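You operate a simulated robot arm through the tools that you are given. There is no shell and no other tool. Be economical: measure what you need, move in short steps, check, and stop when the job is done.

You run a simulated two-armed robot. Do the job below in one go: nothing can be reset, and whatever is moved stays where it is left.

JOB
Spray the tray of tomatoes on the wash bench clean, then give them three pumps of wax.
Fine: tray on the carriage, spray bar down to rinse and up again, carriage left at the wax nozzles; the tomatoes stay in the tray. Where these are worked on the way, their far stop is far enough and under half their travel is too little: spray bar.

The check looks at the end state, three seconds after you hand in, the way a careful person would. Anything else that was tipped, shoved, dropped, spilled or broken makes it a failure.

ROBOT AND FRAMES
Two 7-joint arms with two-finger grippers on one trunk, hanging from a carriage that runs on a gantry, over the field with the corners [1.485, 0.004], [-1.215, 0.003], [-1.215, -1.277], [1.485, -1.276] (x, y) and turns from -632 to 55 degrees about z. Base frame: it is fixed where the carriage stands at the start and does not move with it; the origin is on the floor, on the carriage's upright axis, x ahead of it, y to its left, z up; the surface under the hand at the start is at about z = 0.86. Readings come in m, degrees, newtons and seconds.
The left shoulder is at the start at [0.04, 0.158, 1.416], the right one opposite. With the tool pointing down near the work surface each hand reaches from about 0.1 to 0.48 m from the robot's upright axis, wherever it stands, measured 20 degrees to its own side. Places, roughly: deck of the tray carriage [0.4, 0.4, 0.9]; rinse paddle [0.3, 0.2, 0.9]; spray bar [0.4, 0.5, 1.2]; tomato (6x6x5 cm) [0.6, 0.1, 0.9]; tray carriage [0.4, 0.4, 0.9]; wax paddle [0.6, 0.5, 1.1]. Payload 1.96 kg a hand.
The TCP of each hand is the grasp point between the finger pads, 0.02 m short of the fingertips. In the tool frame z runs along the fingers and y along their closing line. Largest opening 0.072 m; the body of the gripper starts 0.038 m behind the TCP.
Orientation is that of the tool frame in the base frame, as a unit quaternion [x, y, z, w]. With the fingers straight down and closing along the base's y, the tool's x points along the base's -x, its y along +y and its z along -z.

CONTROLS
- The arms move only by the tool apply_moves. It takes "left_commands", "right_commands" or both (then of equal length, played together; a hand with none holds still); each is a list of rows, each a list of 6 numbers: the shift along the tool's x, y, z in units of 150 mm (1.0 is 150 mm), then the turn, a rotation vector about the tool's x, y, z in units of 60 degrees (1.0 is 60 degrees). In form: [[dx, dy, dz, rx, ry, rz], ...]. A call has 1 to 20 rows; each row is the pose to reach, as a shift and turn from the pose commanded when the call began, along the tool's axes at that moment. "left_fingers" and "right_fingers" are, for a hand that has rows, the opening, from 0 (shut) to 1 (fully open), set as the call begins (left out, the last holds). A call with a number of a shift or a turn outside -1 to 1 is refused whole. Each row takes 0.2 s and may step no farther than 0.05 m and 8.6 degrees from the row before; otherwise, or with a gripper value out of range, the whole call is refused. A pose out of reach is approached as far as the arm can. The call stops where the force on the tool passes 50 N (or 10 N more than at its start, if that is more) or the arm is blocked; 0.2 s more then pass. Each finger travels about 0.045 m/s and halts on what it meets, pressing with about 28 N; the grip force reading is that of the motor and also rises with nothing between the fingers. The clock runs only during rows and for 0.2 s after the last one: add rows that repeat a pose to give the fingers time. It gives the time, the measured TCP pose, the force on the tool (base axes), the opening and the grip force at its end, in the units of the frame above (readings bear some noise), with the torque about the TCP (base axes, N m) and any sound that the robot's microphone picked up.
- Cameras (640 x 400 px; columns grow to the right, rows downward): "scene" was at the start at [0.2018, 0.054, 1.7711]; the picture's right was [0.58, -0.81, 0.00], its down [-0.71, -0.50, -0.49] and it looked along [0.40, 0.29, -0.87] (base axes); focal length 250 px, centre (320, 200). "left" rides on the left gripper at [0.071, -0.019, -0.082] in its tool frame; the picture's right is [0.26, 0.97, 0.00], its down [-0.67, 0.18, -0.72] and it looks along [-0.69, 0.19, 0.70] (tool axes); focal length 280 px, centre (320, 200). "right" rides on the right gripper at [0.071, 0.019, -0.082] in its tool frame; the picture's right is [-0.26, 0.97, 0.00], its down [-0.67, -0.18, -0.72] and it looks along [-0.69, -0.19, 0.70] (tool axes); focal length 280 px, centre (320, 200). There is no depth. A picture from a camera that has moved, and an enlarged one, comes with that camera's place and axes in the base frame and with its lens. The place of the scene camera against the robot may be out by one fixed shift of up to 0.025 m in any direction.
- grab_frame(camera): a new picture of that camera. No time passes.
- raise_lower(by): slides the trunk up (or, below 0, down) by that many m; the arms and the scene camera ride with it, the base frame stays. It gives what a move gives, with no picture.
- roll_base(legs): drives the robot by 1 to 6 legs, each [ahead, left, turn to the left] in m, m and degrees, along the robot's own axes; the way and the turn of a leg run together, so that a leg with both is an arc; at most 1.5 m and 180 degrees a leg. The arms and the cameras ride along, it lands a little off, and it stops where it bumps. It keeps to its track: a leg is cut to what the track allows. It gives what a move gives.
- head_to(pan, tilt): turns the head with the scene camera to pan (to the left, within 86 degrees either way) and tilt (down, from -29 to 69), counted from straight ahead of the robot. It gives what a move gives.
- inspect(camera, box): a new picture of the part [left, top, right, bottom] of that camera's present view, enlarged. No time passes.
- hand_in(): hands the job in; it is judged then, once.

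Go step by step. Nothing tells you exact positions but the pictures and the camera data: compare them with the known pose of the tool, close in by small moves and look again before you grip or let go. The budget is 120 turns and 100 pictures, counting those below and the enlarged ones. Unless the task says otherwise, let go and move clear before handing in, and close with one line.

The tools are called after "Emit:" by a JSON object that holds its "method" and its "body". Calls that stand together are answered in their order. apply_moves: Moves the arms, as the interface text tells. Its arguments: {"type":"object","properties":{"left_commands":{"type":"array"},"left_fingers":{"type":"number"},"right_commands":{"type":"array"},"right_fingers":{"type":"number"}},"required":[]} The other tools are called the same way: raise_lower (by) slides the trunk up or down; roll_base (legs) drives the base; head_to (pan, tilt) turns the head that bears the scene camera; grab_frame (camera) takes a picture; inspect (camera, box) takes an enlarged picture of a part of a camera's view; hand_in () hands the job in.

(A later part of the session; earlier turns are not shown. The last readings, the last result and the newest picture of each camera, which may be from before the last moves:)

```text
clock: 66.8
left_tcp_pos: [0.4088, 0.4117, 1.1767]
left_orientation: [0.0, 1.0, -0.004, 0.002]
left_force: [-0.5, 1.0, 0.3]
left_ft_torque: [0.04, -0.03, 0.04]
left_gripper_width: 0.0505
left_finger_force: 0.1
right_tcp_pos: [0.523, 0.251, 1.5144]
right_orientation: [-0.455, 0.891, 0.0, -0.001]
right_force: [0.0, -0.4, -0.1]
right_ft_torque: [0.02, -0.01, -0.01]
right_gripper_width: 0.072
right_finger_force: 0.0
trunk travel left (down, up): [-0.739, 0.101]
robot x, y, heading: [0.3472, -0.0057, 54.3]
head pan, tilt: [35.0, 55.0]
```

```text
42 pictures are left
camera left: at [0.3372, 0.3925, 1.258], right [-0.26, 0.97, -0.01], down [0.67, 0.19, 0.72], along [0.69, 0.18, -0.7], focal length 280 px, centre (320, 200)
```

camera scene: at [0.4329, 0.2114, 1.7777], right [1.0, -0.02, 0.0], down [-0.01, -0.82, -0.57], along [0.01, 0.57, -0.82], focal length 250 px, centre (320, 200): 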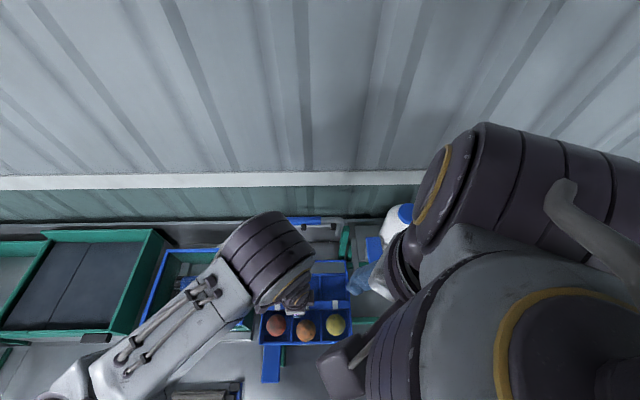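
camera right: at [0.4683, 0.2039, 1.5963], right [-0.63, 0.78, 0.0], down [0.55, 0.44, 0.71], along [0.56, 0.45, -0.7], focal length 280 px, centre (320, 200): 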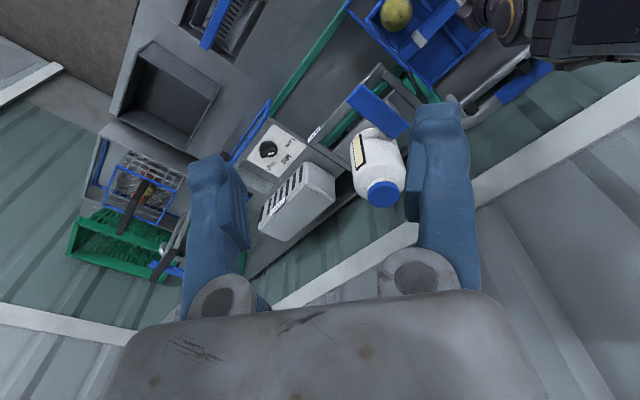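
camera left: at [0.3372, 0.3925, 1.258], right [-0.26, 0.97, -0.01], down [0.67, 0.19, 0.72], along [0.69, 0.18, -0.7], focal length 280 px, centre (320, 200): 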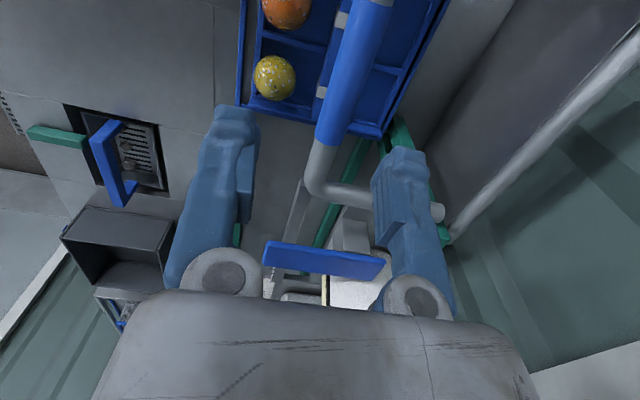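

Emit:
{"method": "apply_moves", "body": {"left_commands": [[-0.05, 0.07, 0, 0, 0, 0], [-0.107, 0.137, 0.1, 0, 0, 0], [-0.107, 0.137, 0.3, 0, 0, 0], [-0.107, 0.137, 0.5, 0, 0, 0], [-0.107, 0.137, 0.62, 0, 0, 0], [-0.107, 0.137, 0.73, 0, 0, 0], [-0.107, 0.137, 0.73, 0, 0, 0]]}}

Emit:
{"method": "grab_frame", "body": {"camera": "left"}}

```text
clock: 68.4
left_tcp_pos: [0.4261, 0.4322, 1.067]
left_orientation: [0.001, 1.0, -0.003, 0.002]
left_force: [0.8, 0.4, 0.4]
left_ft_torque: [0.0, 0.01, -0.01]
left_gripper_width: 0.0502
left_finger_force: 0.1
right_tcp_pos: [0.5221, 0.25, 1.5137]
right_orientation: [-0.455, 0.89, -0.001, 0.0]
right_force: [0.1, 0.8, 0.6]
right_ft_torque: [0.01, -0.02, -0.02]
right_gripper_width: 0.072
right_finger_force: 0.0
trunk travel left (down, up): [-0.739, 0.101]
robot x, y, heading: [0.3502, -0.0053, 53.9]
head pan, tilt: [35.0, 55.0]
```

```text
41 pictures are left
camera left: at [0.3538, 0.4124, 1.1482], right [-0.26, 0.97, -0.01], down [0.67, 0.19, 0.72], along [0.69, 0.18, -0.7], focal length 280 px, centre (320, 200)
```

left: 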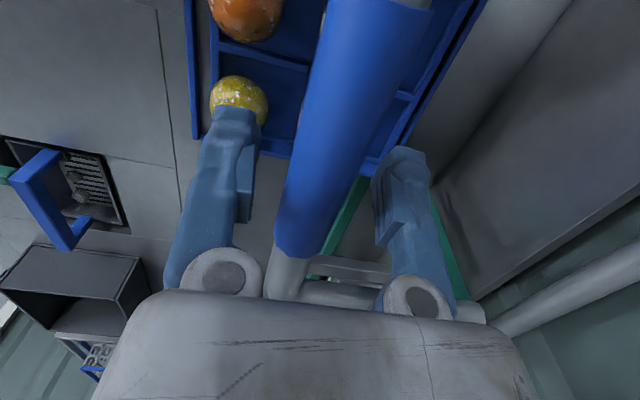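

The bar is between the fingers; close and swing it back up along the refined arc.

Emit:
{"method": "apply_moves", "body": {"left_commands": [[0, 0, 0, 0, 0, 0], [0, 0, 0, 0, 0, 0], [0, 0, 0, 0, 0, 0], [0, 0, 0, 0, 0, 0]], "left_fingers": 0.2}}

Emit:
{"method": "apply_moves", "body": {"left_commands": [[0, 0.003, -0.1, 0, 0, 0], [0, 0.015, -0.183, 0, 0, 0], [0, 0.033, -0.265, 0, 0, 0], [0, 0.058, -0.345, 0, 0, 0], [0, 0.09, -0.423, 0, 0, 0], [0, 0.09, -0.423, 0, 0, 0]]}}

```text
clock: 69.4
left_tcp_pos: [0.4267, 0.4299, 1.0673]
left_orientation: [0.001, 1.0, -0.004, 0.002]
left_force: [0.7, -4.8, 1.0]
left_ft_torque: [0.01, 0.03, 0.0]
left_gripper_width: 0.0164
left_finger_force: 1.2
right_tcp_pos: [0.5227, 0.2499, 1.5136]
right_orientation: [-0.455, 0.891, 0.0, -0.001]
right_force: [0.3, 0.5, -0.1]
right_ft_torque: [0.0, -0.01, -0.02]
right_gripper_width: 0.0717
right_finger_force: 0.1
trunk travel left (down, up): [-0.739, 0.101]
robot x, y, heading: [0.3487, -0.0045, 54.3]
head pan, tilt: [35.0, 55.0]
```

```text
clock: 70.8
left_tcp_pos: [0.4263, 0.4422, 1.1307]
left_orientation: [0.001, 1.0, -0.005, 0.001]
left_force: [-1.2, -16.0, 3.0]
left_ft_torque: [-0.13, 0.05, 0.02]
left_gripper_width: 0.0235
left_finger_force: 6.8
right_tcp_pos: [0.5225, 0.2491, 1.5137]
right_orientation: [-0.455, 0.89, -0.001, 0.0]
right_force: [-0.1, -0.8, 0.3]
right_ft_torque: [0.0, -0.02, 0.01]
right_gripper_width: 0.0721
right_finger_force: 0.0
trunk travel left (down, up): [-0.739, 0.101]
robot x, y, heading: [0.3468, -0.01, 54.3]
head pan, tilt: [35.0, 55.0]
```

Emit:
{"method": "grab_frame", "body": {"camera": "left"}}

Emit:
{"method": "inspect", "body": {"camera": "scene", "box": [230, 170, 410, 320]}}

```text
40 pictures are left
camera left: at [0.3538, 0.424, 1.211], right [-0.26, 0.97, -0.01], down [0.67, 0.19, 0.72], along [0.69, 0.18, -0.7], focal length 280 px, centre (320, 200)
```

left: 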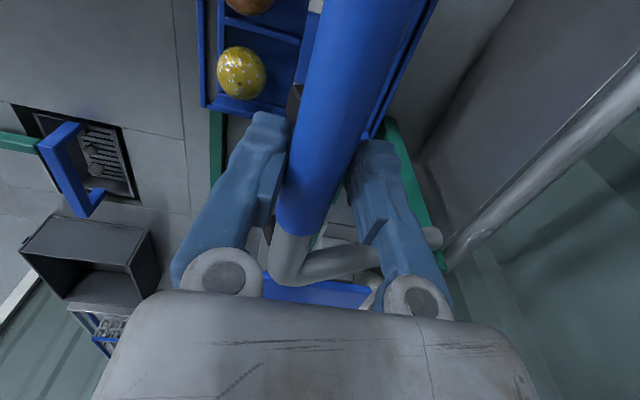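

```text
2.67 times, centred on (320, 245) of scene
camera zoom: at [0.4302, 0.2094, 1.7774], right [1.0, -0.02, 0.0], down [-0.01, -0.82, -0.57], along [0.01, 0.57, -0.82], focal length 667 px, centre (320, 80)
```

zoom: 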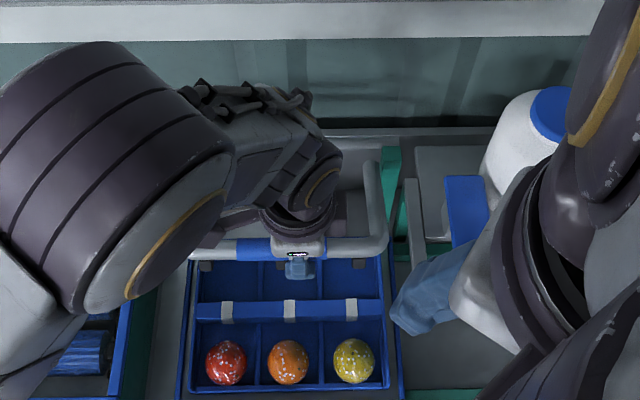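

The bar is held and rising. I firm up the grip and continue along the arc.

Emit:
{"method": "apply_moves", "body": {"left_commands": [[0, -0.015, 0, 0, 0, 0], [0, 0.024, -0.074, 0, 0, 0], [0, 0.068, -0.145, 0, 0, 0], [0, 0.12, -0.211, 0, 0, 0], [0, 0.12, -0.211, 0, 0, 0]], "left_fingers": 0}}

```text
clock: 72.0
left_tcp_pos: [0.4256, 0.4652, 1.1627]
left_orientation: [0.0, 1.0, -0.002, 0.003]
left_force: [3.6, 11.5, -19.8]
left_ft_torque: [-0.33, -0.49, 0.01]
left_gripper_width: 0.0149
left_finger_force: 40.2
right_tcp_pos: [0.5233, 0.2511, 1.5131]
right_orientation: [-0.455, 0.89, 0.0, 0.0]
right_force: [0.1, -0.3, -0.7]
right_ft_torque: [0.01, 0.01, -0.02]
right_gripper_width: 0.0722
right_finger_force: 0.0
trunk travel left (down, up): [-0.739, 0.101]
robot x, y, heading: [0.3465, -0.0073, 53.9]
head pan, tilt: [35.0, 55.0]
```

Emit:
{"method": "grab_frame", "body": {"camera": "left"}}

Emit:
{"method": "inspect", "body": {"camera": "scene", "box": [230, 170, 410, 320]}}

```text
38 pictures are left
camera left: at [0.3538, 0.4458, 1.2435], right [-0.26, 0.97, 0.0], down [0.67, 0.18, 0.72], along [0.69, 0.19, -0.7], focal length 280 px, centre (320, 200)
```

left: 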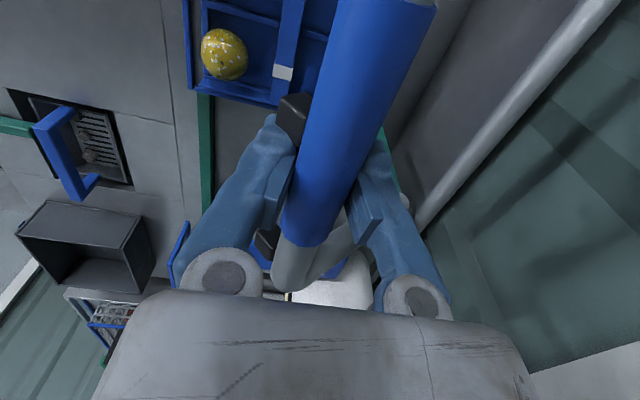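

```text
2.67 times, centred on (320, 245) of scene
camera zoom: at [0.4305, 0.2109, 1.7775], right [1.0, -0.02, 0.0], down [-0.01, -0.82, -0.57], along [0.01, 0.57, -0.82], focal length 667 px, centre (320, 80)
```

zoom: 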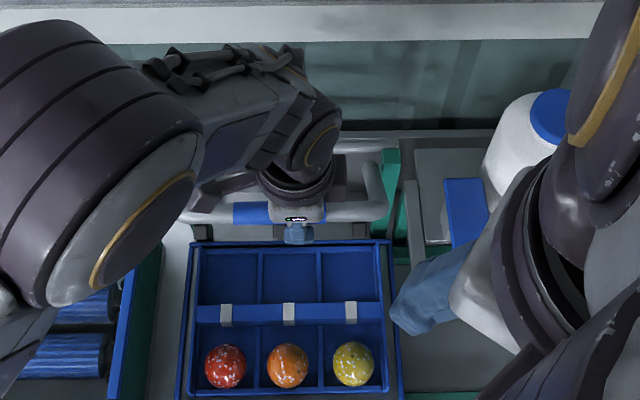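

The tube rides a little above the finger pads, with the finger tips closed beneath it, so it can be carried up. Continue the arc.

Emit:
{"method": "apply_moves", "body": {"left_commands": [[0, 0.05, -0.04, 0, 0, 0], [0, 0.1, -0.08, 0, 0, 0], [0, 0.17, -0.13, 0, 0, 0], [0, 0.24, -0.173, 0, 0, 0], [0, 0.24, -0.173, 0, 0, 0]]}}

Emit:
{"method": "grab_frame", "body": {"camera": "left"}}

```text
clock: 73.2
left_tcp_pos: [0.4251, 0.4995, 1.188]
left_orientation: [0.001, 1.0, -0.003, 0.003]
left_force: [4.6, 6.4, -18.8]
left_ft_torque: [-0.29, -0.09, -0.02]
left_gripper_width: 0.0146
left_finger_force: 40.3
right_tcp_pos: [0.5216, 0.2504, 1.5136]
right_orientation: [-0.455, 0.89, -0.001, -0.001]
right_force: [0.8, -0.2, -0.4]
right_ft_torque: [0.0, 0.02, 0.01]
right_gripper_width: 0.0718
right_finger_force: 0.1
trunk travel left (down, up): [-0.739, 0.101]
robot x, y, heading: [0.3504, -0.0067, 54.2]
head pan, tilt: [35.0, 55.0]
```

```text
36 pictures are left
camera left: at [0.3534, 0.4801, 1.2684], right [-0.26, 0.97, -0.01], down [0.67, 0.19, 0.72], along [0.69, 0.18, -0.7], focal length 280 px, centre (320, 200)
```

left: 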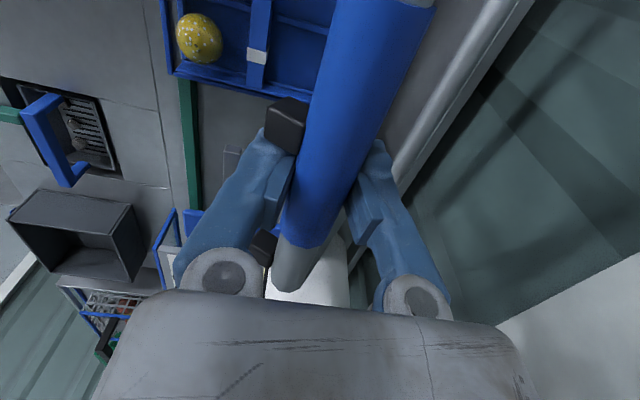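

Emit:
{"method": "apply_moves", "body": {"left_commands": [[0, 0.06, -0.03, 0, 0, 0], [0, 0.12, -0.055, 0, 0, 0], [0, 0.18, -0.075, 0, 0, 0], [0, 0.22, -0.085, 0, 0, 0], [0, 0.22, -0.085, 0, 0, 0]]}}

```text
clock: 74.4
left_tcp_pos: [0.4252, 0.5317, 1.1998]
left_orientation: [0.0, 1.0, -0.004, 0.002]
left_force: [1.6, 2.3, -16.9]
left_ft_torque: [-0.21, 0.44, -0.01]
left_gripper_width: 0.0148
left_finger_force: 40.0
right_tcp_pos: [0.5234, 0.25, 1.513]
right_orientation: [-0.455, 0.891, 0.0, 0.0]
right_force: [0.0, 0.0, 0.6]
right_ft_torque: [0.01, -0.03, -0.03]
right_gripper_width: 0.0717
right_finger_force: 0.1
trunk travel left (down, up): [-0.739, 0.101]
robot x, y, heading: [0.3486, -0.0095, 54.0]
head pan, tilt: [35.0, 55.0]
```

Emit:
{"method": "apply_moves", "body": {"left_commands": [[0, 0.04, -0.01, 0, 0, 0], [0, 0.08, -0.018, 0, 0, 0], [0, 0.12, -0.025, 0, 0, 0]]}}

Emit:
{"method": "inspect", "body": {"camera": "scene", "box": [230, 170, 410, 320]}}

```text
clock: 75.0
left_tcp_pos: [0.4254, 0.5333, 1.1993]
left_orientation: [0.006, 1.0, -0.016, -0.001]
left_force: [-5.7, -26.0, 2.7]
left_ft_torque: [-0.14, 0.42, 0.08]
left_gripper_width: 0.0149
left_finger_force: 40.2
right_tcp_pos: [0.5224, 0.2461, 1.5134]
right_orientation: [-0.454, 0.891, -0.002, -0.001]
right_force: [-0.1, 0.3, 0.7]
right_ft_torque: [0.02, 0.01, 0.0]
right_gripper_width: 0.0719
right_finger_force: 0.0
trunk travel left (down, up): [-0.739, 0.101]
robot x, y, heading: [0.348, -0.0069, 54.0]
head pan, tilt: [35.0, 55.0]
stopped in row 2 (left hand): the force on the tool passed its limit at 56 N (the readings are from after the stop); the commanded pose is now the measured one
```

```text
2.67 times, centred on (320, 245) of scene
camera zoom: at [0.4297, 0.2077, 1.7773], right [1.0, -0.02, 0.0], down [-0.01, -0.82, -0.57], along [0.01, 0.57, -0.82], focal length 667 px, centre (320, 80)
```

zoom: 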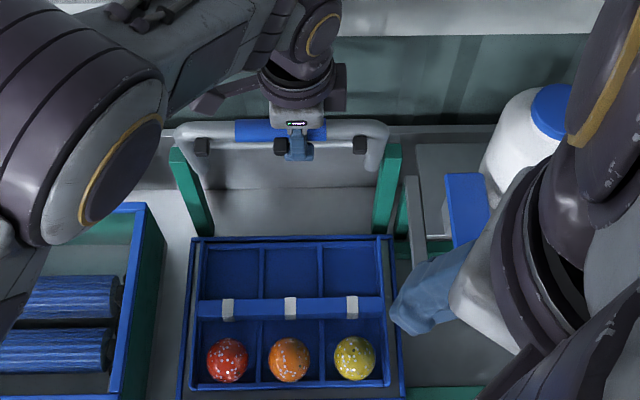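

The bar is at its upper stop. Open the fingers carefully and lift off.

Emit:
{"method": "apply_moves", "body": {"left_commands": [[0, 0, 0, 0, 0, 0], [0, 0, 0, 0, 0, 0], [0, 0, 0, 0, 0, 0], [0, 0, 0, 0, 0, 0], [0, 0, 0, 0, 0, 0]], "left_fingers": 0.75}}

Emit:
{"method": "grab_frame", "body": {"camera": "left"}}

```text
clock: 76.2
left_tcp_pos: [0.4273, 0.5378, 1.2023]
left_orientation: [0.004, 1.0, -0.01, 0.001]
left_force: [0.3, 0.2, -1.3]
left_ft_torque: [0.02, 0.01, 0.0]
left_gripper_width: 0.054
left_finger_force: 0.1
right_tcp_pos: [0.5232, 0.2489, 1.5144]
right_orientation: [-0.454, 0.891, -0.001, 0.0]
right_force: [-0.6, -0.3, 0.2]
right_ft_torque: [0.0, 0.0, -0.01]
right_gripper_width: 0.0719
right_finger_force: 0.0
trunk travel left (down, up): [-0.739, 0.101]
robot x, y, heading: [0.348, -0.0075, 53.8]
head pan, tilt: [35.0, 55.0]
```

```text
34 pictures are left
camera left: at [0.3543, 0.5201, 1.283], right [-0.25, 0.97, -0.02], down [0.67, 0.19, 0.71], along [0.69, 0.17, -0.7], focal length 280 px, centre (320, 200)
```

left: 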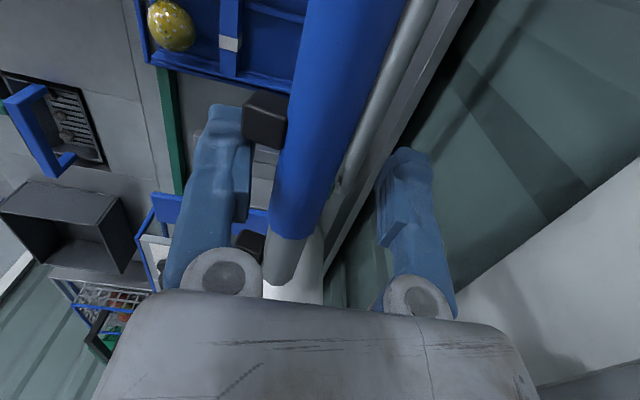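

It stays up. Rise straight up and verify.

Emit:
{"method": "apply_moves", "body": {"left_commands": [[0, 0, -0.15, 0, 0, 0], [0, 0, -0.3, 0, 0, 0], [0, 0, -0.5, 0, 0, 0], [0, 0, -0.65, 0, 0, 0], [0, 0, -0.65, 0, 0, 0]]}}

Emit:
{"method": "inspect", "body": {"camera": "scene", "box": [230, 170, 410, 320]}}

```text
clock: 77.4
left_tcp_pos: [0.426, 0.5376, 1.2997]
left_orientation: [0.004, 1.0, -0.009, 0.001]
left_force: [-0.7, -0.4, -0.5]
left_ft_torque: [-0.01, -0.03, -0.01]
left_gripper_width: 0.054
left_finger_force: 0.0
right_tcp_pos: [0.5229, 0.2486, 1.5136]
right_orientation: [-0.455, 0.89, 0.0, 0.001]
right_force: [0.4, -0.4, -0.1]
right_ft_torque: [0.02, 0.02, -0.01]
right_gripper_width: 0.0717
right_finger_force: 0.1
trunk travel left (down, up): [-0.739, 0.101]
robot x, y, heading: [0.3482, -0.007, 53.8]
head pan, tilt: [35.0, 55.0]
```

```text
2.67 times, centred on (320, 245) of scene
camera zoom: at [0.4301, 0.2096, 1.7778], right [1.0, -0.02, 0.0], down [-0.01, -0.82, -0.57], along [0.01, 0.57, -0.82], focal length 667 px, centre (320, 80)
```

zoom: 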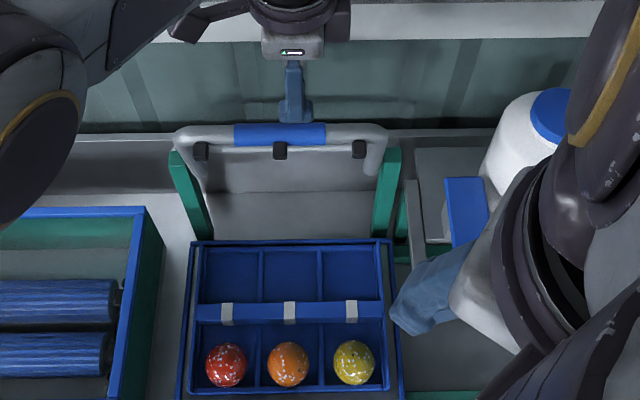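

Bar is up and stays. Next the carriage: I reposition the base so the left hand can push the black carriage knob (≈x 0.40, y 0.284, z 0.93) toward +x.

Emit:
{"method": "roll_base", "body": {"legs": [[-0.02, -0.165, 0]]}}

Emit:
{"method": "apply_moves", "body": {"left_commands": [[0.2, -0.15, 0.15, 0, 0, 0], [0.4, -0.3, 0.3, 0, 0, 0], [0.6, -0.5, 0.5, 0, 0, 0], [0.8, -0.7, 0.7, 0, 0, 0], [1.0, -0.9, 0.9, 0, 0, 0], [1.0, -0.9, 1.0, 0, 0, 0]], "left_fingers": 0}}

Emit:
{"method": "grab_frame", "body": {"camera": "left"}}

```text
clock: 78.8
left_tcp_pos: [0.5483, 0.4252, 1.2989]
left_orientation: [0.003, 1.0, -0.009, 0.0]
left_force: [-0.1, -0.1, 0.3]
left_ft_torque: [-0.02, -0.02, 0.01]
left_gripper_width: 0.054
left_finger_force: 0.0
right_tcp_pos: [0.6449, 0.1357, 1.5131]
right_orientation: [-0.455, 0.89, 0.0, -0.001]
right_force: [0.4, 0.1, 0.4]
right_ft_torque: [0.0, -0.03, -0.02]
right_gripper_width: 0.072
right_finger_force: 0.2
trunk travel left (down, up): [-0.739, 0.101]
robot x, y, heading: [0.4698, -0.121, 54.0]
head pan, tilt: [35.0, 55.0]
```

```text
refused: row 3 steps farther than a row can; nothing moved
```

```text
32 pictures are left
camera left: at [0.4763, 0.4081, 1.3808], right [-0.25, 0.97, -0.02], down [0.67, 0.19, 0.71], along [0.69, 0.17, -0.7], focal length 280 px, centre (320, 200)
```

left: 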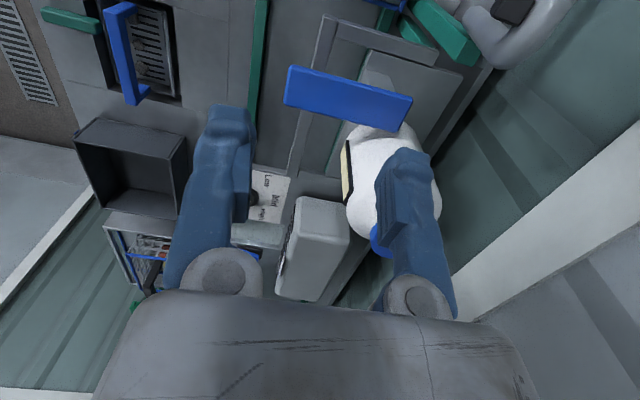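

Emit:
{"method": "apply_moves", "body": {"left_commands": [[0.16, -0.15, 0.1, 0, 0, 0], [0.33, -0.3, 0.25, 0, 0, 0], [0.5, -0.45, 0.42, 0, 0, 0], [0.67, -0.6, 0.6, 0, 0, 0], [0.83, -0.75, 0.8, 0, 0, 0], [1.0, -0.9, 1.0, 0, 0, 0], [1.0, -0.9, 1.0, 0, 0, 0]], "left_fingers": 0}}

Emit:
{"method": "apply_moves", "body": {"left_commands": [[0.07, -0.01, 0.15, 0, 0, 0], [0.14, -0.02, 0.3, 0, 0, 0], [0.21, -0.03, 0.5, 0, 0, 0], [0.27, -0.04, 0.7, 0, 0, 0], [0.27, -0.04, 0.7, 0, 0, 0]]}}

Emit:
{"method": "grab_frame", "body": {"camera": "left"}}

Emit:
{"method": "grab_frame", "body": {"camera": "scene"}}

```text
clock: 80.4
left_tcp_pos: [0.3985, 0.2892, 1.1527]
left_orientation: [0.003, 1.0, -0.01, 0.001]
left_force: [-0.7, -0.6, -0.9]
left_ft_torque: [-0.02, -0.02, 0.0]
left_gripper_width: 0.0001
left_finger_force: 28.2
right_tcp_pos: [0.6449, 0.137, 1.5133]
right_orientation: [-0.455, 0.89, -0.001, -0.001]
right_force: [-0.3, 1.0, 0.2]
right_ft_torque: [0.03, -0.02, -0.02]
right_gripper_width: 0.072
right_finger_force: 0.0
trunk travel left (down, up): [-0.739, 0.101]
robot x, y, heading: [0.4708, -0.1227, 53.7]
head pan, tilt: [35.0, 55.0]
```

```text
clock: 81.6
left_tcp_pos: [0.3572, 0.2814, 1.047]
left_orientation: [0.003, 1.0, -0.009, 0.001]
left_force: [0.3, -0.3, -0.4]
left_ft_torque: [0.0, -0.04, 0.0]
left_gripper_width: 0.0002
left_finger_force: 27.9
right_tcp_pos: [0.6455, 0.1371, 1.5137]
right_orientation: [-0.455, 0.89, 0.0, -0.001]
right_force: [-0.5, 0.5, 0.2]
right_ft_torque: [-0.01, 0.0, -0.02]
right_gripper_width: 0.072
right_finger_force: 0.0
trunk travel left (down, up): [-0.739, 0.101]
robot x, y, heading: [0.4672, -0.1181, 54.0]
head pan, tilt: [35.0, 55.0]
```

```text
31 pictures are left
camera left: at [0.2848, 0.2637, 1.1277], right [-0.26, 0.97, -0.02], down [0.67, 0.19, 0.71], along [0.69, 0.17, -0.7], focal length 280 px, centre (320, 200)
```

left: 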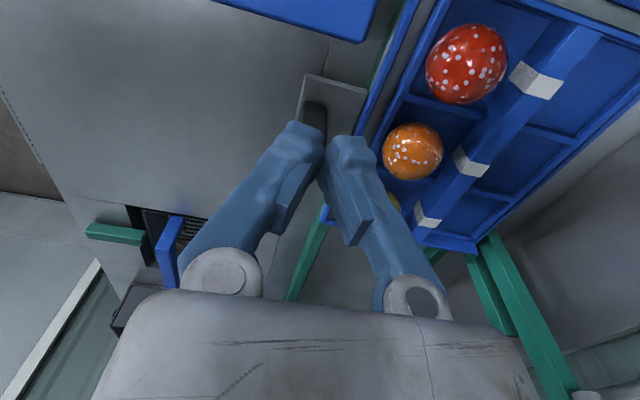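

```text
30 pictures are left
camera scene: at [0.5525, 0.0964, 1.7778], right [1.0, -0.02, 0.0], down [-0.01, -0.82, -0.57], along [0.01, 0.57, -0.82], focal length 250 px, centre (320, 200)
```

scene: 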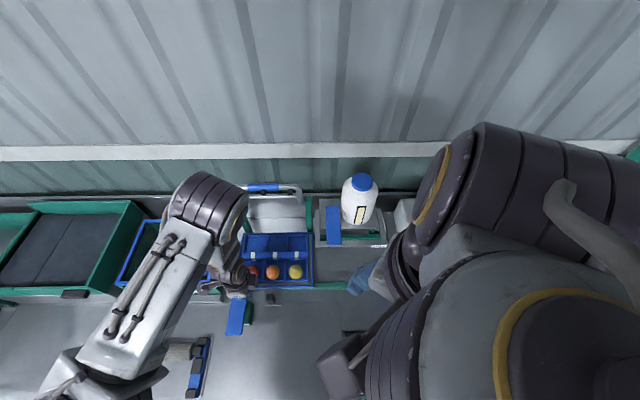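

Knob is just ahead of the fingers. Descend beside it (between paddle and knob).

Emit:
{"method": "apply_moves", "body": {"left_commands": [[-0.02, 0.01, 0.2, 0, 0, 0], [-0.03, 0.01, 0.4, 0, 0, 0], [-0.03, 0.01, 0.55, 0, 0, 0], [-0.03, 0.01, 0.65, 0, 0, 0], [-0.03, 0.01, 0.73, 0, 0, 0], [-0.03, 0.01, 0.73, 0, 0, 0]]}}

Emit:
{"method": "grab_frame", "body": {"camera": "left"}}

```text
clock: 83.0
left_tcp_pos: [0.363, 0.2803, 0.9372]
left_orientation: [0.004, 1.0, -0.01, 0.001]
left_force: [-0.6, -0.1, -1.0]
left_ft_torque: [0.04, -0.01, 0.0]
left_gripper_width: 0.0001
left_finger_force: 28.8
right_tcp_pos: [0.6445, 0.1367, 1.5137]
right_orientation: [-0.455, 0.891, -0.001, 0.0]
right_force: [1.0, 0.0, -0.1]
right_ft_torque: [-0.01, 0.02, 0.0]
right_gripper_width: 0.072
right_finger_force: 0.2
trunk travel left (down, up): [-0.739, 0.101]
robot x, y, heading: [0.4687, -0.1191, 54.2]
head pan, tilt: [35.0, 55.0]
```

```text
29 pictures are left
camera left: at [0.2901, 0.263, 1.0187], right [-0.25, 0.97, -0.02], down [0.67, 0.19, 0.71], along [0.69, 0.17, -0.7], focal length 280 px, centre (320, 200)
```

left: 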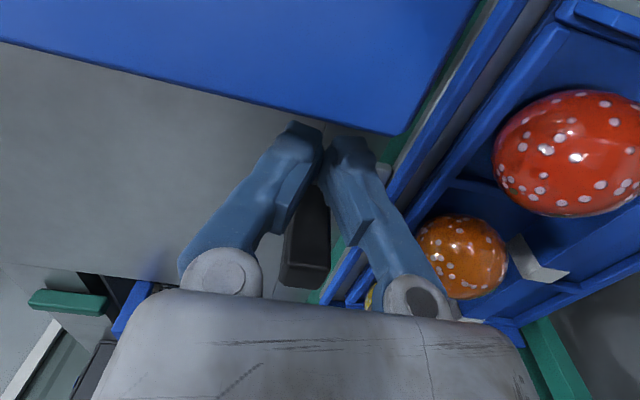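

Positioned behind the knob. Push the carriage slowly in +x.

Emit:
{"method": "apply_moves", "body": {"left_commands": [[-0.08, 0, 0, 0, 0, 0], [-0.14, 0, 0, 0, 0, 0], [-0.2, 0, 0, 0, 0, 0], [-0.28, 0, 0, 0, 0, 0], [-0.36, 0, 0, 0, 0, 0], [-0.45, 0, 0, 0, 0, 0]]}}

Emit:
{"method": "inspect", "body": {"camera": "scene", "box": [210, 170, 410, 330]}}

```text
clock: 84.4
left_tcp_pos: [0.4302, 0.281, 0.9377]
left_orientation: [0.004, 1.0, -0.01, 0.001]
left_force: [0.8, 0.1, 0.3]
left_ft_torque: [0.02, 0.07, 0.02]
left_gripper_width: 0.0001
left_finger_force: 28.4
right_tcp_pos: [0.6449, 0.1364, 1.515]
right_orientation: [-0.456, 0.89, -0.001, -0.001]
right_force: [-0.2, 0.4, 0.6]
right_ft_torque: [0.02, -0.02, 0.0]
right_gripper_width: 0.0721
right_finger_force: 0.1
trunk travel left (down, up): [-0.739, 0.101]
robot x, y, heading: [0.4718, -0.1207, 54.1]
head pan, tilt: [35.0, 55.0]
```

```text
2.50 times, centred on (310, 250) of scene
camera zoom: at [0.5525, 0.0965, 1.7778], right [1.0, -0.02, 0.0], down [-0.01, -0.82, -0.57], along [0.01, 0.57, -0.82], focal length 626 px, centre (345, 75)
```

zoom: 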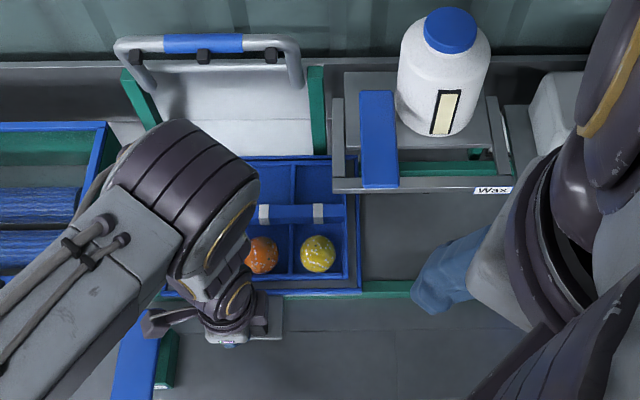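

The carriage moves freely. Continue pushing.

Emit:
{"method": "apply_moves", "body": {"left_commands": [[-0.08, 0, 0, 0, 0, 0], [-0.18, 0, 0, 0, 0, 0], [-0.28, 0, 0, 0, 0, 0], [-0.38, 0, 0, 0, 0, 0], [-0.48, 0, 0, 0, 0, 0], [-0.58, 0, 0, 0, 0, 0], [-0.68, 0, 0, 0, 0, 0]]}}

Emit:
{"method": "inspect", "body": {"camera": "scene", "box": [210, 170, 410, 330]}}

```text
clock: 86.0
left_tcp_pos: [0.5337, 0.2784, 0.9371]
left_orientation: [0.004, 1.0, -0.01, 0.002]
left_force: [0.3, 0.5, -1.3]
left_ft_torque: [0.0, 0.01, -0.02]
left_gripper_width: 0.0002
left_finger_force: 27.8
right_tcp_pos: [0.645, 0.1361, 1.5128]
right_orientation: [-0.454, 0.891, 0.0, -0.001]
right_force: [0.4, -0.2, 0.2]
right_ft_torque: [-0.04, -0.02, 0.02]
right_gripper_width: 0.0718
right_finger_force: 0.1
trunk travel left (down, up): [-0.739, 0.101]
robot x, y, heading: [0.4672, -0.1197, 54.2]
head pan, tilt: [35.0, 55.0]
```

```text
2.50 times, centred on (310, 250) of scene
camera zoom: at [0.5525, 0.0964, 1.7778], right [1.0, -0.02, 0.0], down [-0.01, -0.82, -0.57], along [0.01, 0.57, -0.82], focal length 626 px, centre (345, 75)
```

zoom: 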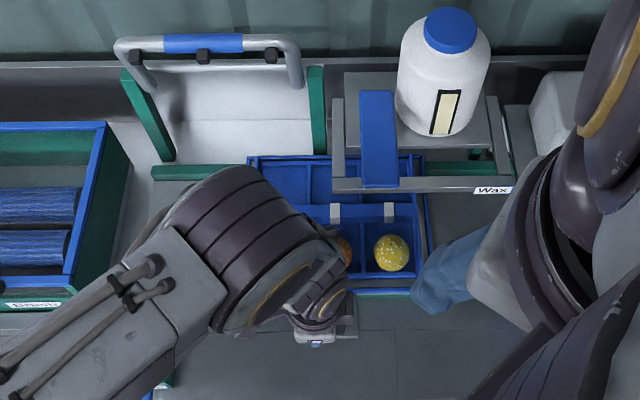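

Continue a bit further toward the nozzle frame (centre estimated x≈0.66), then check.

Emit:
{"method": "apply_moves", "body": {"left_commands": [[-0.08, 0, 0, 0, 0, 0], [-0.17, 0, 0, 0, 0, 0], [-0.26, 0, 0, 0, 0, 0], [-0.35, 0, 0, 0, 0, 0], [-0.44, 0, 0, 0, 0, 0], [-0.54, 0, 0, 0, 0, 0], [-0.6, 0, 0, 0, 0, 0]]}}

Emit:
{"method": "inspect", "body": {"camera": "scene", "box": [270, 170, 430, 300]}}

Emit:
{"method": "grab_frame", "body": {"camera": "left"}}

```text
clock: 87.6
left_tcp_pos: [0.6228, 0.2783, 0.9377]
left_orientation: [0.003, 1.0, -0.01, 0.001]
left_force: [-1.6, 0.1, -0.7]
left_ft_torque: [-0.04, -0.01, 0.02]
left_gripper_width: 0.0001
left_finger_force: 27.3
right_tcp_pos: [0.6437, 0.1366, 1.5142]
right_orientation: [-0.455, 0.89, -0.001, 0.0]
right_force: [0.8, 0.0, 0.4]
right_ft_torque: [-0.01, 0.01, 0.0]
right_gripper_width: 0.072
right_finger_force: 0.1
trunk travel left (down, up): [-0.739, 0.101]
robot x, y, heading: [0.467, -0.1228, 54.5]
head pan, tilt: [35.0, 55.0]
```

```text
3.08 times, centred on (350, 235) of scene
camera zoom: at [0.5524, 0.0964, 1.7777], right [1.0, -0.02, 0.0], down [-0.01, -0.82, -0.57], along [0.01, 0.57, -0.82], focal length 770 px, centre (228, 92)
```

zoom: 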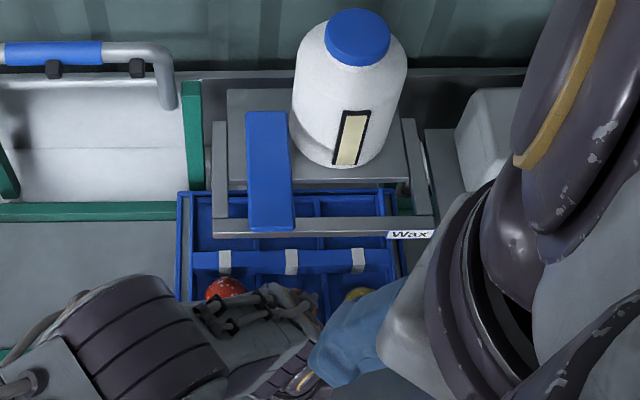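

```text
25 pictures are left
camera left: at [0.5498, 0.2614, 1.0192], right [-0.25, 0.97, -0.02], down [0.67, 0.19, 0.71], along [0.69, 0.17, -0.7], focal length 280 px, centre (320, 200)
```

left: 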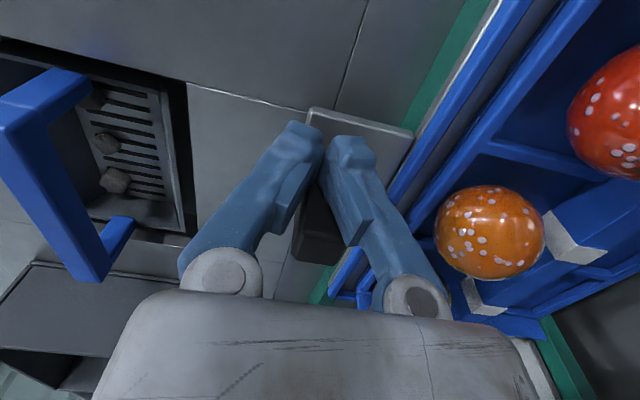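

Tray centre is ≈0.635, frame centre ≈0.66. Push about 25 mm more, watching for a stop.

Emit:
{"method": "apply_moves", "body": {"left_commands": [[-0.05, 0, 0, 0, 0, 0], [-0.1, 0, 0, 0, 0, 0], [-0.14, 0, 0, 0, 0, 0], [-0.17, 0, 0, 0, 0, 0], [-0.17, 0, 0, 0, 0, 0]]}}

Emit:
{"method": "inspect", "body": {"camera": "scene", "box": [270, 170, 430, 300]}}

```text
clock: 88.8
left_tcp_pos: [0.6477, 0.2782, 0.9383]
left_orientation: [0.004, 1.0, -0.009, 0.002]
left_force: [-0.7, 0.2, -0.2]
left_ft_torque: [-0.02, 0.01, 0.01]
left_gripper_width: 0.0
left_finger_force: 28.2
right_tcp_pos: [0.6448, 0.1366, 1.5145]
right_orientation: [-0.455, 0.891, 0.0, -0.001]
right_force: [-0.4, 0.3, 0.2]
right_ft_torque: [-0.03, -0.01, -0.01]
right_gripper_width: 0.0719
right_finger_force: 0.1
trunk travel left (down, up): [-0.739, 0.101]
robot x, y, heading: [0.4683, -0.1213, 54.2]
head pan, tilt: [35.0, 55.0]
```

```text
3.08 times, centred on (350, 235) of scene
camera zoom: at [0.5525, 0.0964, 1.7778], right [1.0, -0.02, 0.0], down [-0.01, -0.82, -0.57], along [0.01, 0.57, -0.82], focal length 770 px, centre (228, 92)
```

zoom: 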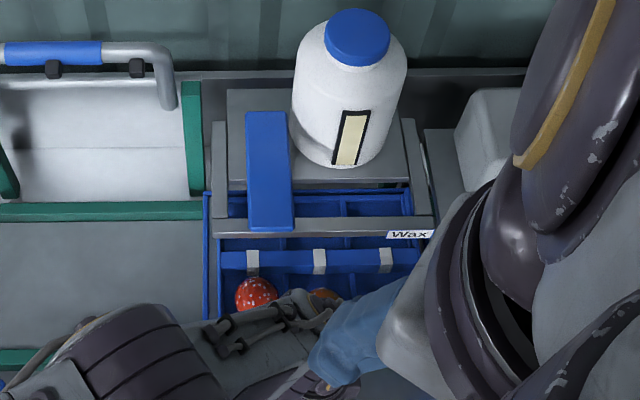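

The carriage is about centred beneath the wax frame. I retract the hand and lift to look from the hand camera.

Emit:
{"method": "apply_moves", "body": {"left_commands": [[0.1, 0, 0, 0, 0, 0], [0.25, 0, -0.1, 0, 0, 0], [0.4, 0, -0.35, 0, 0, 0], [0.6, 0, -0.6, 0, 0, 0], [0.8, 0, -0.85, 0, 0, 0], [1.0, 0.1, -1.0, 0, 0, 0], [1.0, 0.2, -1.0, 0, 0, 0]]}}

Emit:
{"method": "grab_frame", "body": {"camera": "left"}}

Emit:
{"method": "inspect", "body": {"camera": "scene", "box": [270, 170, 430, 300]}}

```text
clock: 90.4
left_tcp_pos: [0.4964, 0.3128, 1.0867]
left_orientation: [0.004, 1.0, -0.01, 0.002]
left_force: [-0.2, 0.0, 0.0]
left_ft_torque: [0.01, 0.0, 0.02]
left_gripper_width: 0.0001
left_finger_force: 28.3
right_tcp_pos: [0.6453, 0.1367, 1.5144]
right_orientation: [-0.455, 0.891, 0.0, -0.001]
right_force: [-0.4, 1.0, -0.4]
right_ft_torque: [-0.03, 0.0, 0.0]
right_gripper_width: 0.0719
right_finger_force: 0.1
trunk travel left (down, up): [-0.739, 0.101]
robot x, y, heading: [0.472, -0.1221, 54.0]
head pan, tilt: [35.0, 55.0]
```

```text
23 pictures are left
camera left: at [0.4243, 0.2947, 1.1682], right [-0.25, 0.97, -0.02], down [0.67, 0.19, 0.71], along [0.69, 0.17, -0.7], focal length 280 px, centre (320, 200)
```

left: 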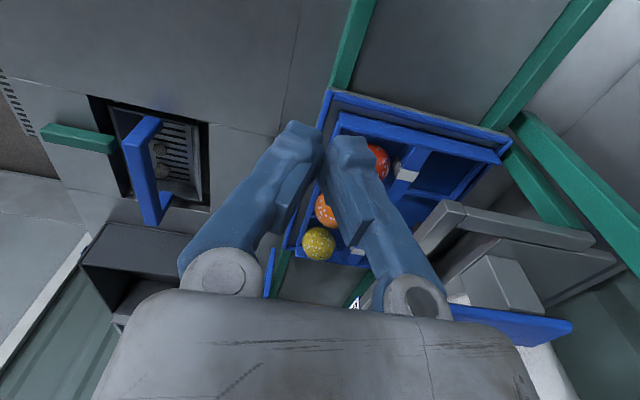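

```text
3.08 times, centred on (350, 235) of scene
camera zoom: at [0.5525, 0.0965, 1.7778], right [1.0, -0.02, 0.0], down [-0.01, -0.82, -0.57], along [0.01, 0.57, -0.82], focal length 770 px, centre (228, 92)
```

zoom: 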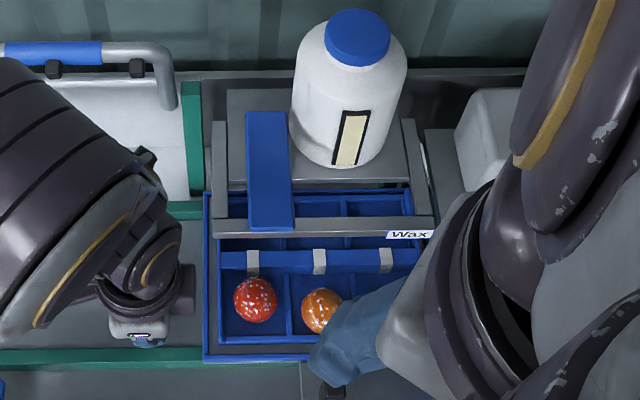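

Move the right hand aside for an unobstructed scene view of the wax station.

Emit:
{"method": "apply_moves", "body": {"right_commands": [[0.15, -0.2, 0, 0, 0, 0], [0.3, -0.4, 0, 0, 0, 0], [0.45, -0.6, 0, 0, 0, 0], [0.55, -0.8, 0, 0, 0, 0], [0.6, -1.0, 0, 0, 0, 0], [0.6, -1.0, 0, 0, 0, 0]]}}

Emit:
{"method": "inspect", "body": {"camera": "scene", "box": [260, 160, 460, 310]}}

```text
clock: 91.8
left_tcp_pos: [0.4967, 0.3142, 1.0857]
left_orientation: [0.004, 1.0, -0.009, 0.001]
left_force: [-0.1, -0.5, -0.1]
left_ft_torque: [0.0, 0.02, 0.0]
left_gripper_width: 0.0
left_finger_force: 28.9
right_tcp_pos: [0.7029, -0.0131, 1.4836]
right_orientation: [-0.455, 0.89, 0.0, 0.0]
right_force: [-0.3, -0.3, 0.1]
right_ft_torque: [-0.02, -0.01, 0.01]
right_gripper_width: 0.0719
right_finger_force: 0.0
right hand out of reach, approached as far as the arm can: row 2, 3, 4, 5, 6
trunk travel left (down, up): [-0.739, 0.101]
robot x, y, heading: [0.4702, -0.1213, 54.1]
head pan, tilt: [35.0, 55.0]
```

```text
2.67 times, centred on (360, 235) of scene
camera zoom: at [0.5525, 0.0965, 1.7778], right [1.0, -0.02, 0.0], down [-0.01, -0.82, -0.57], along [0.01, 0.57, -0.82], focal length 667 px, centre (213, 107)
```

zoom: 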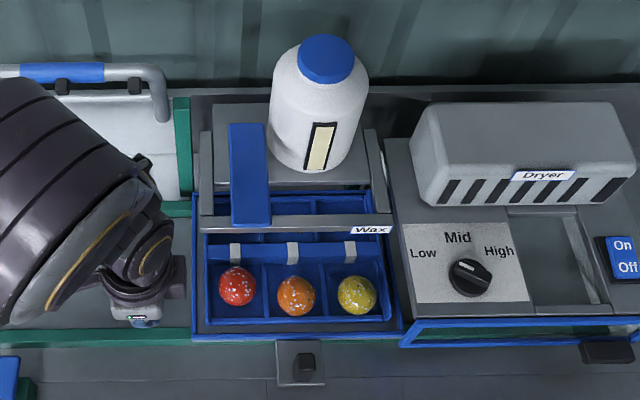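

Good view: the carriage is centred under the wax nozzles. The wax paddle is at ≈(0.60, 0.47, 1.10). Raise the left hand, then drive in.

Emit:
{"method": "apply_moves", "body": {"left_commands": [[0, 0, -0.25, 0, 0, 0], [0, 0, -0.5, 0, 0, 0], [0, 0, -0.75, 0, 0, 0], [0, 0, -0.85, 0, 0, 0], [0, 0, -0.85, 0, 0, 0]]}}

Emit:
{"method": "roll_base", "body": {"legs": [[0.111, 0.045, 0]]}}

Emit:
{"method": "grab_frame", "body": {"camera": "left"}}

```text
clock: 93.0
left_tcp_pos: [0.4971, 0.3134, 1.2138]
left_orientation: [0.003, 1.0, -0.009, 0.001]
left_force: [0.6, 0.8, 0.2]
left_ft_torque: [0.01, -0.01, -0.04]
left_gripper_width: 0.0001
left_finger_force: 28.5
right_tcp_pos: [0.7031, -0.0132, 1.4845]
right_orientation: [-0.455, 0.89, -0.001, -0.001]
right_force: [0.1, -0.5, -0.1]
right_ft_torque: [-0.01, 0.0, 0.0]
right_gripper_width: 0.0719
right_finger_force: 0.0
trunk travel left (down, up): [-0.739, 0.101]
robot x, y, heading: [0.4665, -0.1233, 54.1]
head pan, tilt: [35.0, 55.0]
```

```text
clock: 94.3
left_tcp_pos: [0.5246, 0.4299, 1.214]
left_orientation: [0.004, 1.0, -0.009, 0.001]
left_force: [-0.2, -0.6, 0.5]
left_ft_torque: [-0.04, 0.0, 0.02]
left_gripper_width: 0.0
left_finger_force: 28.4
right_tcp_pos: [0.7299, 0.1024, 1.4855]
right_orientation: [-0.455, 0.89, -0.001, -0.001]
right_force: [0.1, 0.1, 0.7]
right_ft_torque: [-0.01, 0.0, 0.0]
right_gripper_width: 0.0721
right_finger_force: 0.0
trunk travel left (down, up): [-0.739, 0.101]
robot x, y, heading: [0.4966, -0.0068, 54.0]
head pan, tilt: [35.0, 55.0]
```

```text
20 pictures are left
camera left: at [0.4524, 0.4122, 1.2951], right [-0.25, 0.97, -0.02], down [0.67, 0.19, 0.71], along [0.69, 0.17, -0.7], focal length 280 px, centre (320, 200)
```

left: 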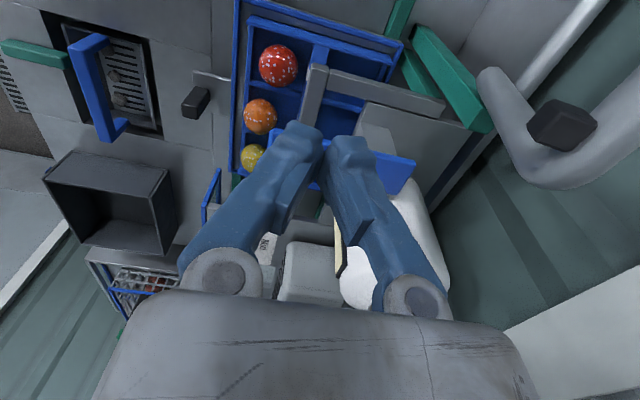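

Move over the paddle's near part and descend to just above it.

Emit:
{"method": "apply_moves", "body": {"left_commands": [[-0.2, 0, 0, 0, 0, 0], [-0.4, 0, 0, 0, 0, 0], [-0.52, 0, 0.1, 0, 0, 0], [-0.52, 0, 0.3, 0, 0, 0], [-0.52, 0, 0.48, 0, 0, 0], [-0.52, 0, 0.48, 0, 0, 0]]}}

Emit:
{"method": "grab_frame", "body": {"camera": "left"}}

Emit:
{"method": "inspect", "body": {"camera": "scene", "box": [270, 200, 430, 330]}}

```text
clock: 95.7
left_tcp_pos: [0.6025, 0.4284, 1.1403]
left_orientation: [0.004, 1.0, -0.009, 0.001]
left_force: [0.2, 0.9, -0.6]
left_ft_torque: [0.03, -0.03, 0.02]
left_gripper_width: 0.0
left_finger_force: 27.8
right_tcp_pos: [0.7311, 0.1015, 1.4834]
right_orientation: [-0.454, 0.891, 0.0, -0.001]
right_force: [0.9, 0.8, 0.7]
right_ft_torque: [-0.03, 0.0, 0.0]
right_gripper_width: 0.072
right_finger_force: 0.0
trunk travel left (down, up): [-0.739, 0.101]
robot x, y, heading: [0.4988, -0.0037, 54.2]
head pan, tilt: [35.0, 55.0]
```

```text
19 pictures are left
camera left: at [0.5306, 0.4104, 1.2229], right [-0.25, 0.97, -0.02], down [0.67, 0.19, 0.71], along [0.69, 0.17, -0.7], focal length 280 px, centre (320, 200)
```

left: 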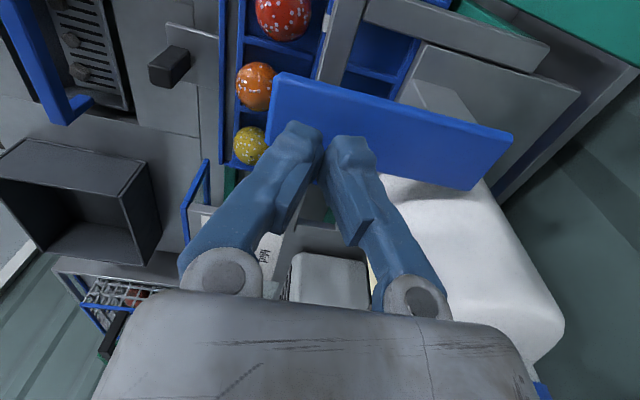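

```text
3.08 times, centred on (350, 265) of scene
camera zoom: at [0.5803, 0.2117, 1.7778], right [1.0, -0.02, 0.0], down [-0.01, -0.82, -0.57], along [0.01, 0.57, -0.82], focal length 770 px, centre (228, 0)
```

zoom: 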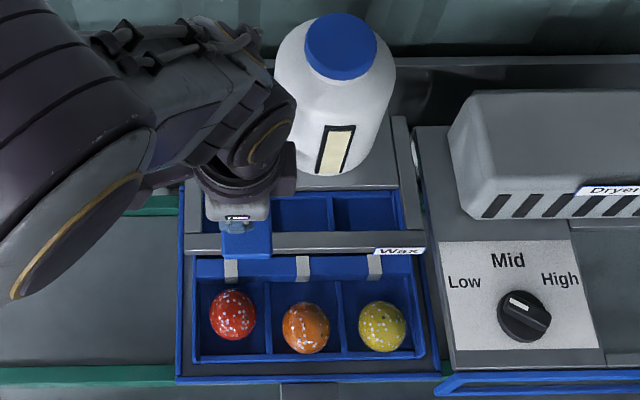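

Hand is over the wax paddle, clear of the bottle. First pump: press down until the stop.

Emit:
{"method": "apply_moves", "body": {"left_commands": [[0, 0, 0.04, 0, 0, 0], [0, 0, 0.08, 0, 0, 0], [0, 0, 0.12, 0, 0, 0], [0, 0, 0.16, 0, 0, 0], [0, 0, 0.2, 0, 0, 0], [0, 0, 0.23, 0, 0, 0], [0, 0, 0.26, 0, 0, 0], [0, 0, 0.29, 0, 0, 0]]}}

Emit:
{"method": "inspect", "body": {"camera": "scene", "box": [270, 200, 430, 330]}}

```text
clock: 97.5
left_tcp_pos: [0.6032, 0.4282, 1.098]
left_orientation: [0.004, 1.0, -0.01, 0.0]
left_force: [0.7, -1.6, 3.4]
left_ft_torque: [0.0, 0.01, 0.0]
left_gripper_width: 0.0001
left_finger_force: 27.3
right_tcp_pos: [0.7305, 0.1024, 1.4837]
right_orientation: [-0.455, 0.891, 0.0, 0.0]
right_force: [0.7, -0.2, 0.9]
right_ft_torque: [0.02, 0.0, 0.0]
right_gripper_width: 0.072
right_finger_force: 0.0
trunk travel left (down, up): [-0.739, 0.101]
robot x, y, heading: [0.497, -0.005, 53.9]
head pan, tilt: [35.0, 55.0]
```

```text
3.08 times, centred on (350, 265) of scene
camera zoom: at [0.5803, 0.2117, 1.7778], right [1.0, -0.02, 0.0], down [-0.01, -0.82, -0.57], along [0.01, 0.57, -0.82], focal length 770 px, centre (228, 0)
```

zoom: 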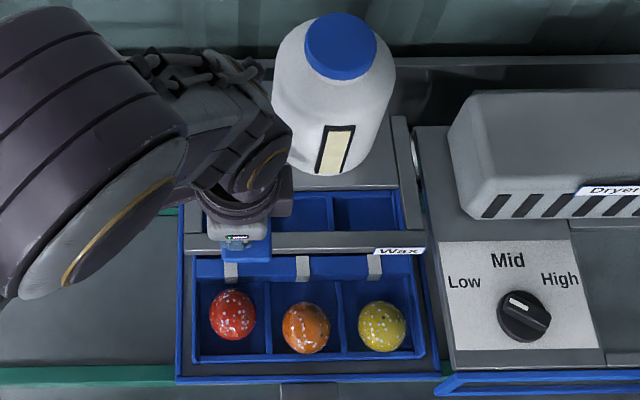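

Just in contact now (3 N). Continue the press to the stop.

Emit:
{"method": "apply_moves", "body": {"left_commands": [[0, 0, 0.03, 0, 0, 0], [0, 0, 0.06, 0, 0, 0], [0, 0, 0.09, 0, 0, 0], [0, 0, 0.12, 0, 0, 0], [0, 0, 0.15, 0, 0, 0]]}}

Emit:
{"method": "inspect", "body": {"camera": "scene", "box": [270, 200, 430, 330]}}

```text
clock: 98.7
left_tcp_pos: [0.6033, 0.4267, 1.0774]
left_orientation: [0.002, 1.0, -0.008, 0.001]
left_force: [0.9, -1.3, 7.6]
left_ft_torque: [0.02, 0.01, -0.01]
left_gripper_width: 0.0002
left_finger_force: 27.8
right_tcp_pos: [0.7317, 0.1014, 1.4843]
right_orientation: [-0.455, 0.891, 0.0, 0.0]
right_force: [0.0, 0.2, -0.4]
right_ft_torque: [0.0, 0.02, -0.02]
right_gripper_width: 0.072
right_finger_force: 0.0
trunk travel left (down, up): [-0.739, 0.101]
robot x, y, heading: [0.4968, -0.0097, 53.9]
head pan, tilt: [35.0, 55.0]
```

```text
3.08 times, centred on (350, 265) of scene
camera zoom: at [0.5803, 0.2118, 1.7779], right [1.0, -0.02, 0.0], down [-0.01, -0.82, -0.57], along [0.01, 0.57, -0.82], focal length 770 px, centre (228, 0)
```

zoom: 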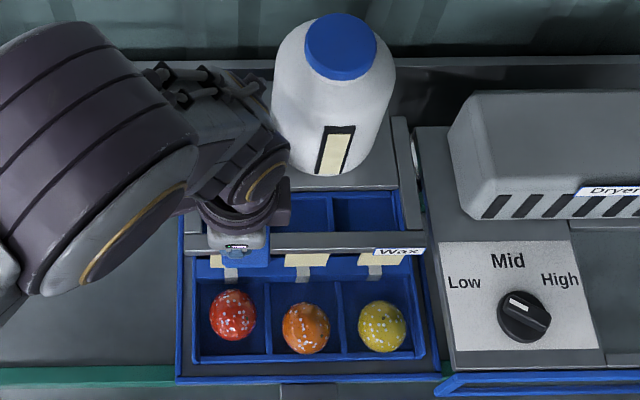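

Wax is coming out of the three nozzles. Finish this stroke to its stop.

Emit:
{"method": "apply_moves", "body": {"left_commands": [[0, 0, 0.03, 0, 0, 0], [0, 0, 0.06, 0, 0, 0], [0, 0, 0.09, 0, 0, 0]]}}

```text
clock: 99.2
left_tcp_pos: [0.6033, 0.4266, 1.0731]
left_orientation: [0.004, 1.0, -0.008, 0.002]
left_force: [-7.2, -11.6, 40.9]
left_ft_torque: [0.21, 0.19, 0.0]
left_gripper_width: 0.0
left_finger_force: 28.0
right_tcp_pos: [0.7305, 0.103, 1.4853]
right_orientation: [-0.455, 0.891, -0.001, 0.001]
right_force: [0.2, -0.5, -0.4]
right_ft_torque: [-0.01, 0.0, -0.01]
right_gripper_width: 0.072
right_finger_force: 0.1
trunk travel left (down, up): [-0.739, 0.101]
robot x, y, heading: [0.4993, -0.007, 54.2]
head pan, tilt: [35.0, 55.0]
stopped in row 2 (left hand): the force on the tool passed its limit at 59 N (the readings are from after the stop); the commanded pose is now the measured one
```

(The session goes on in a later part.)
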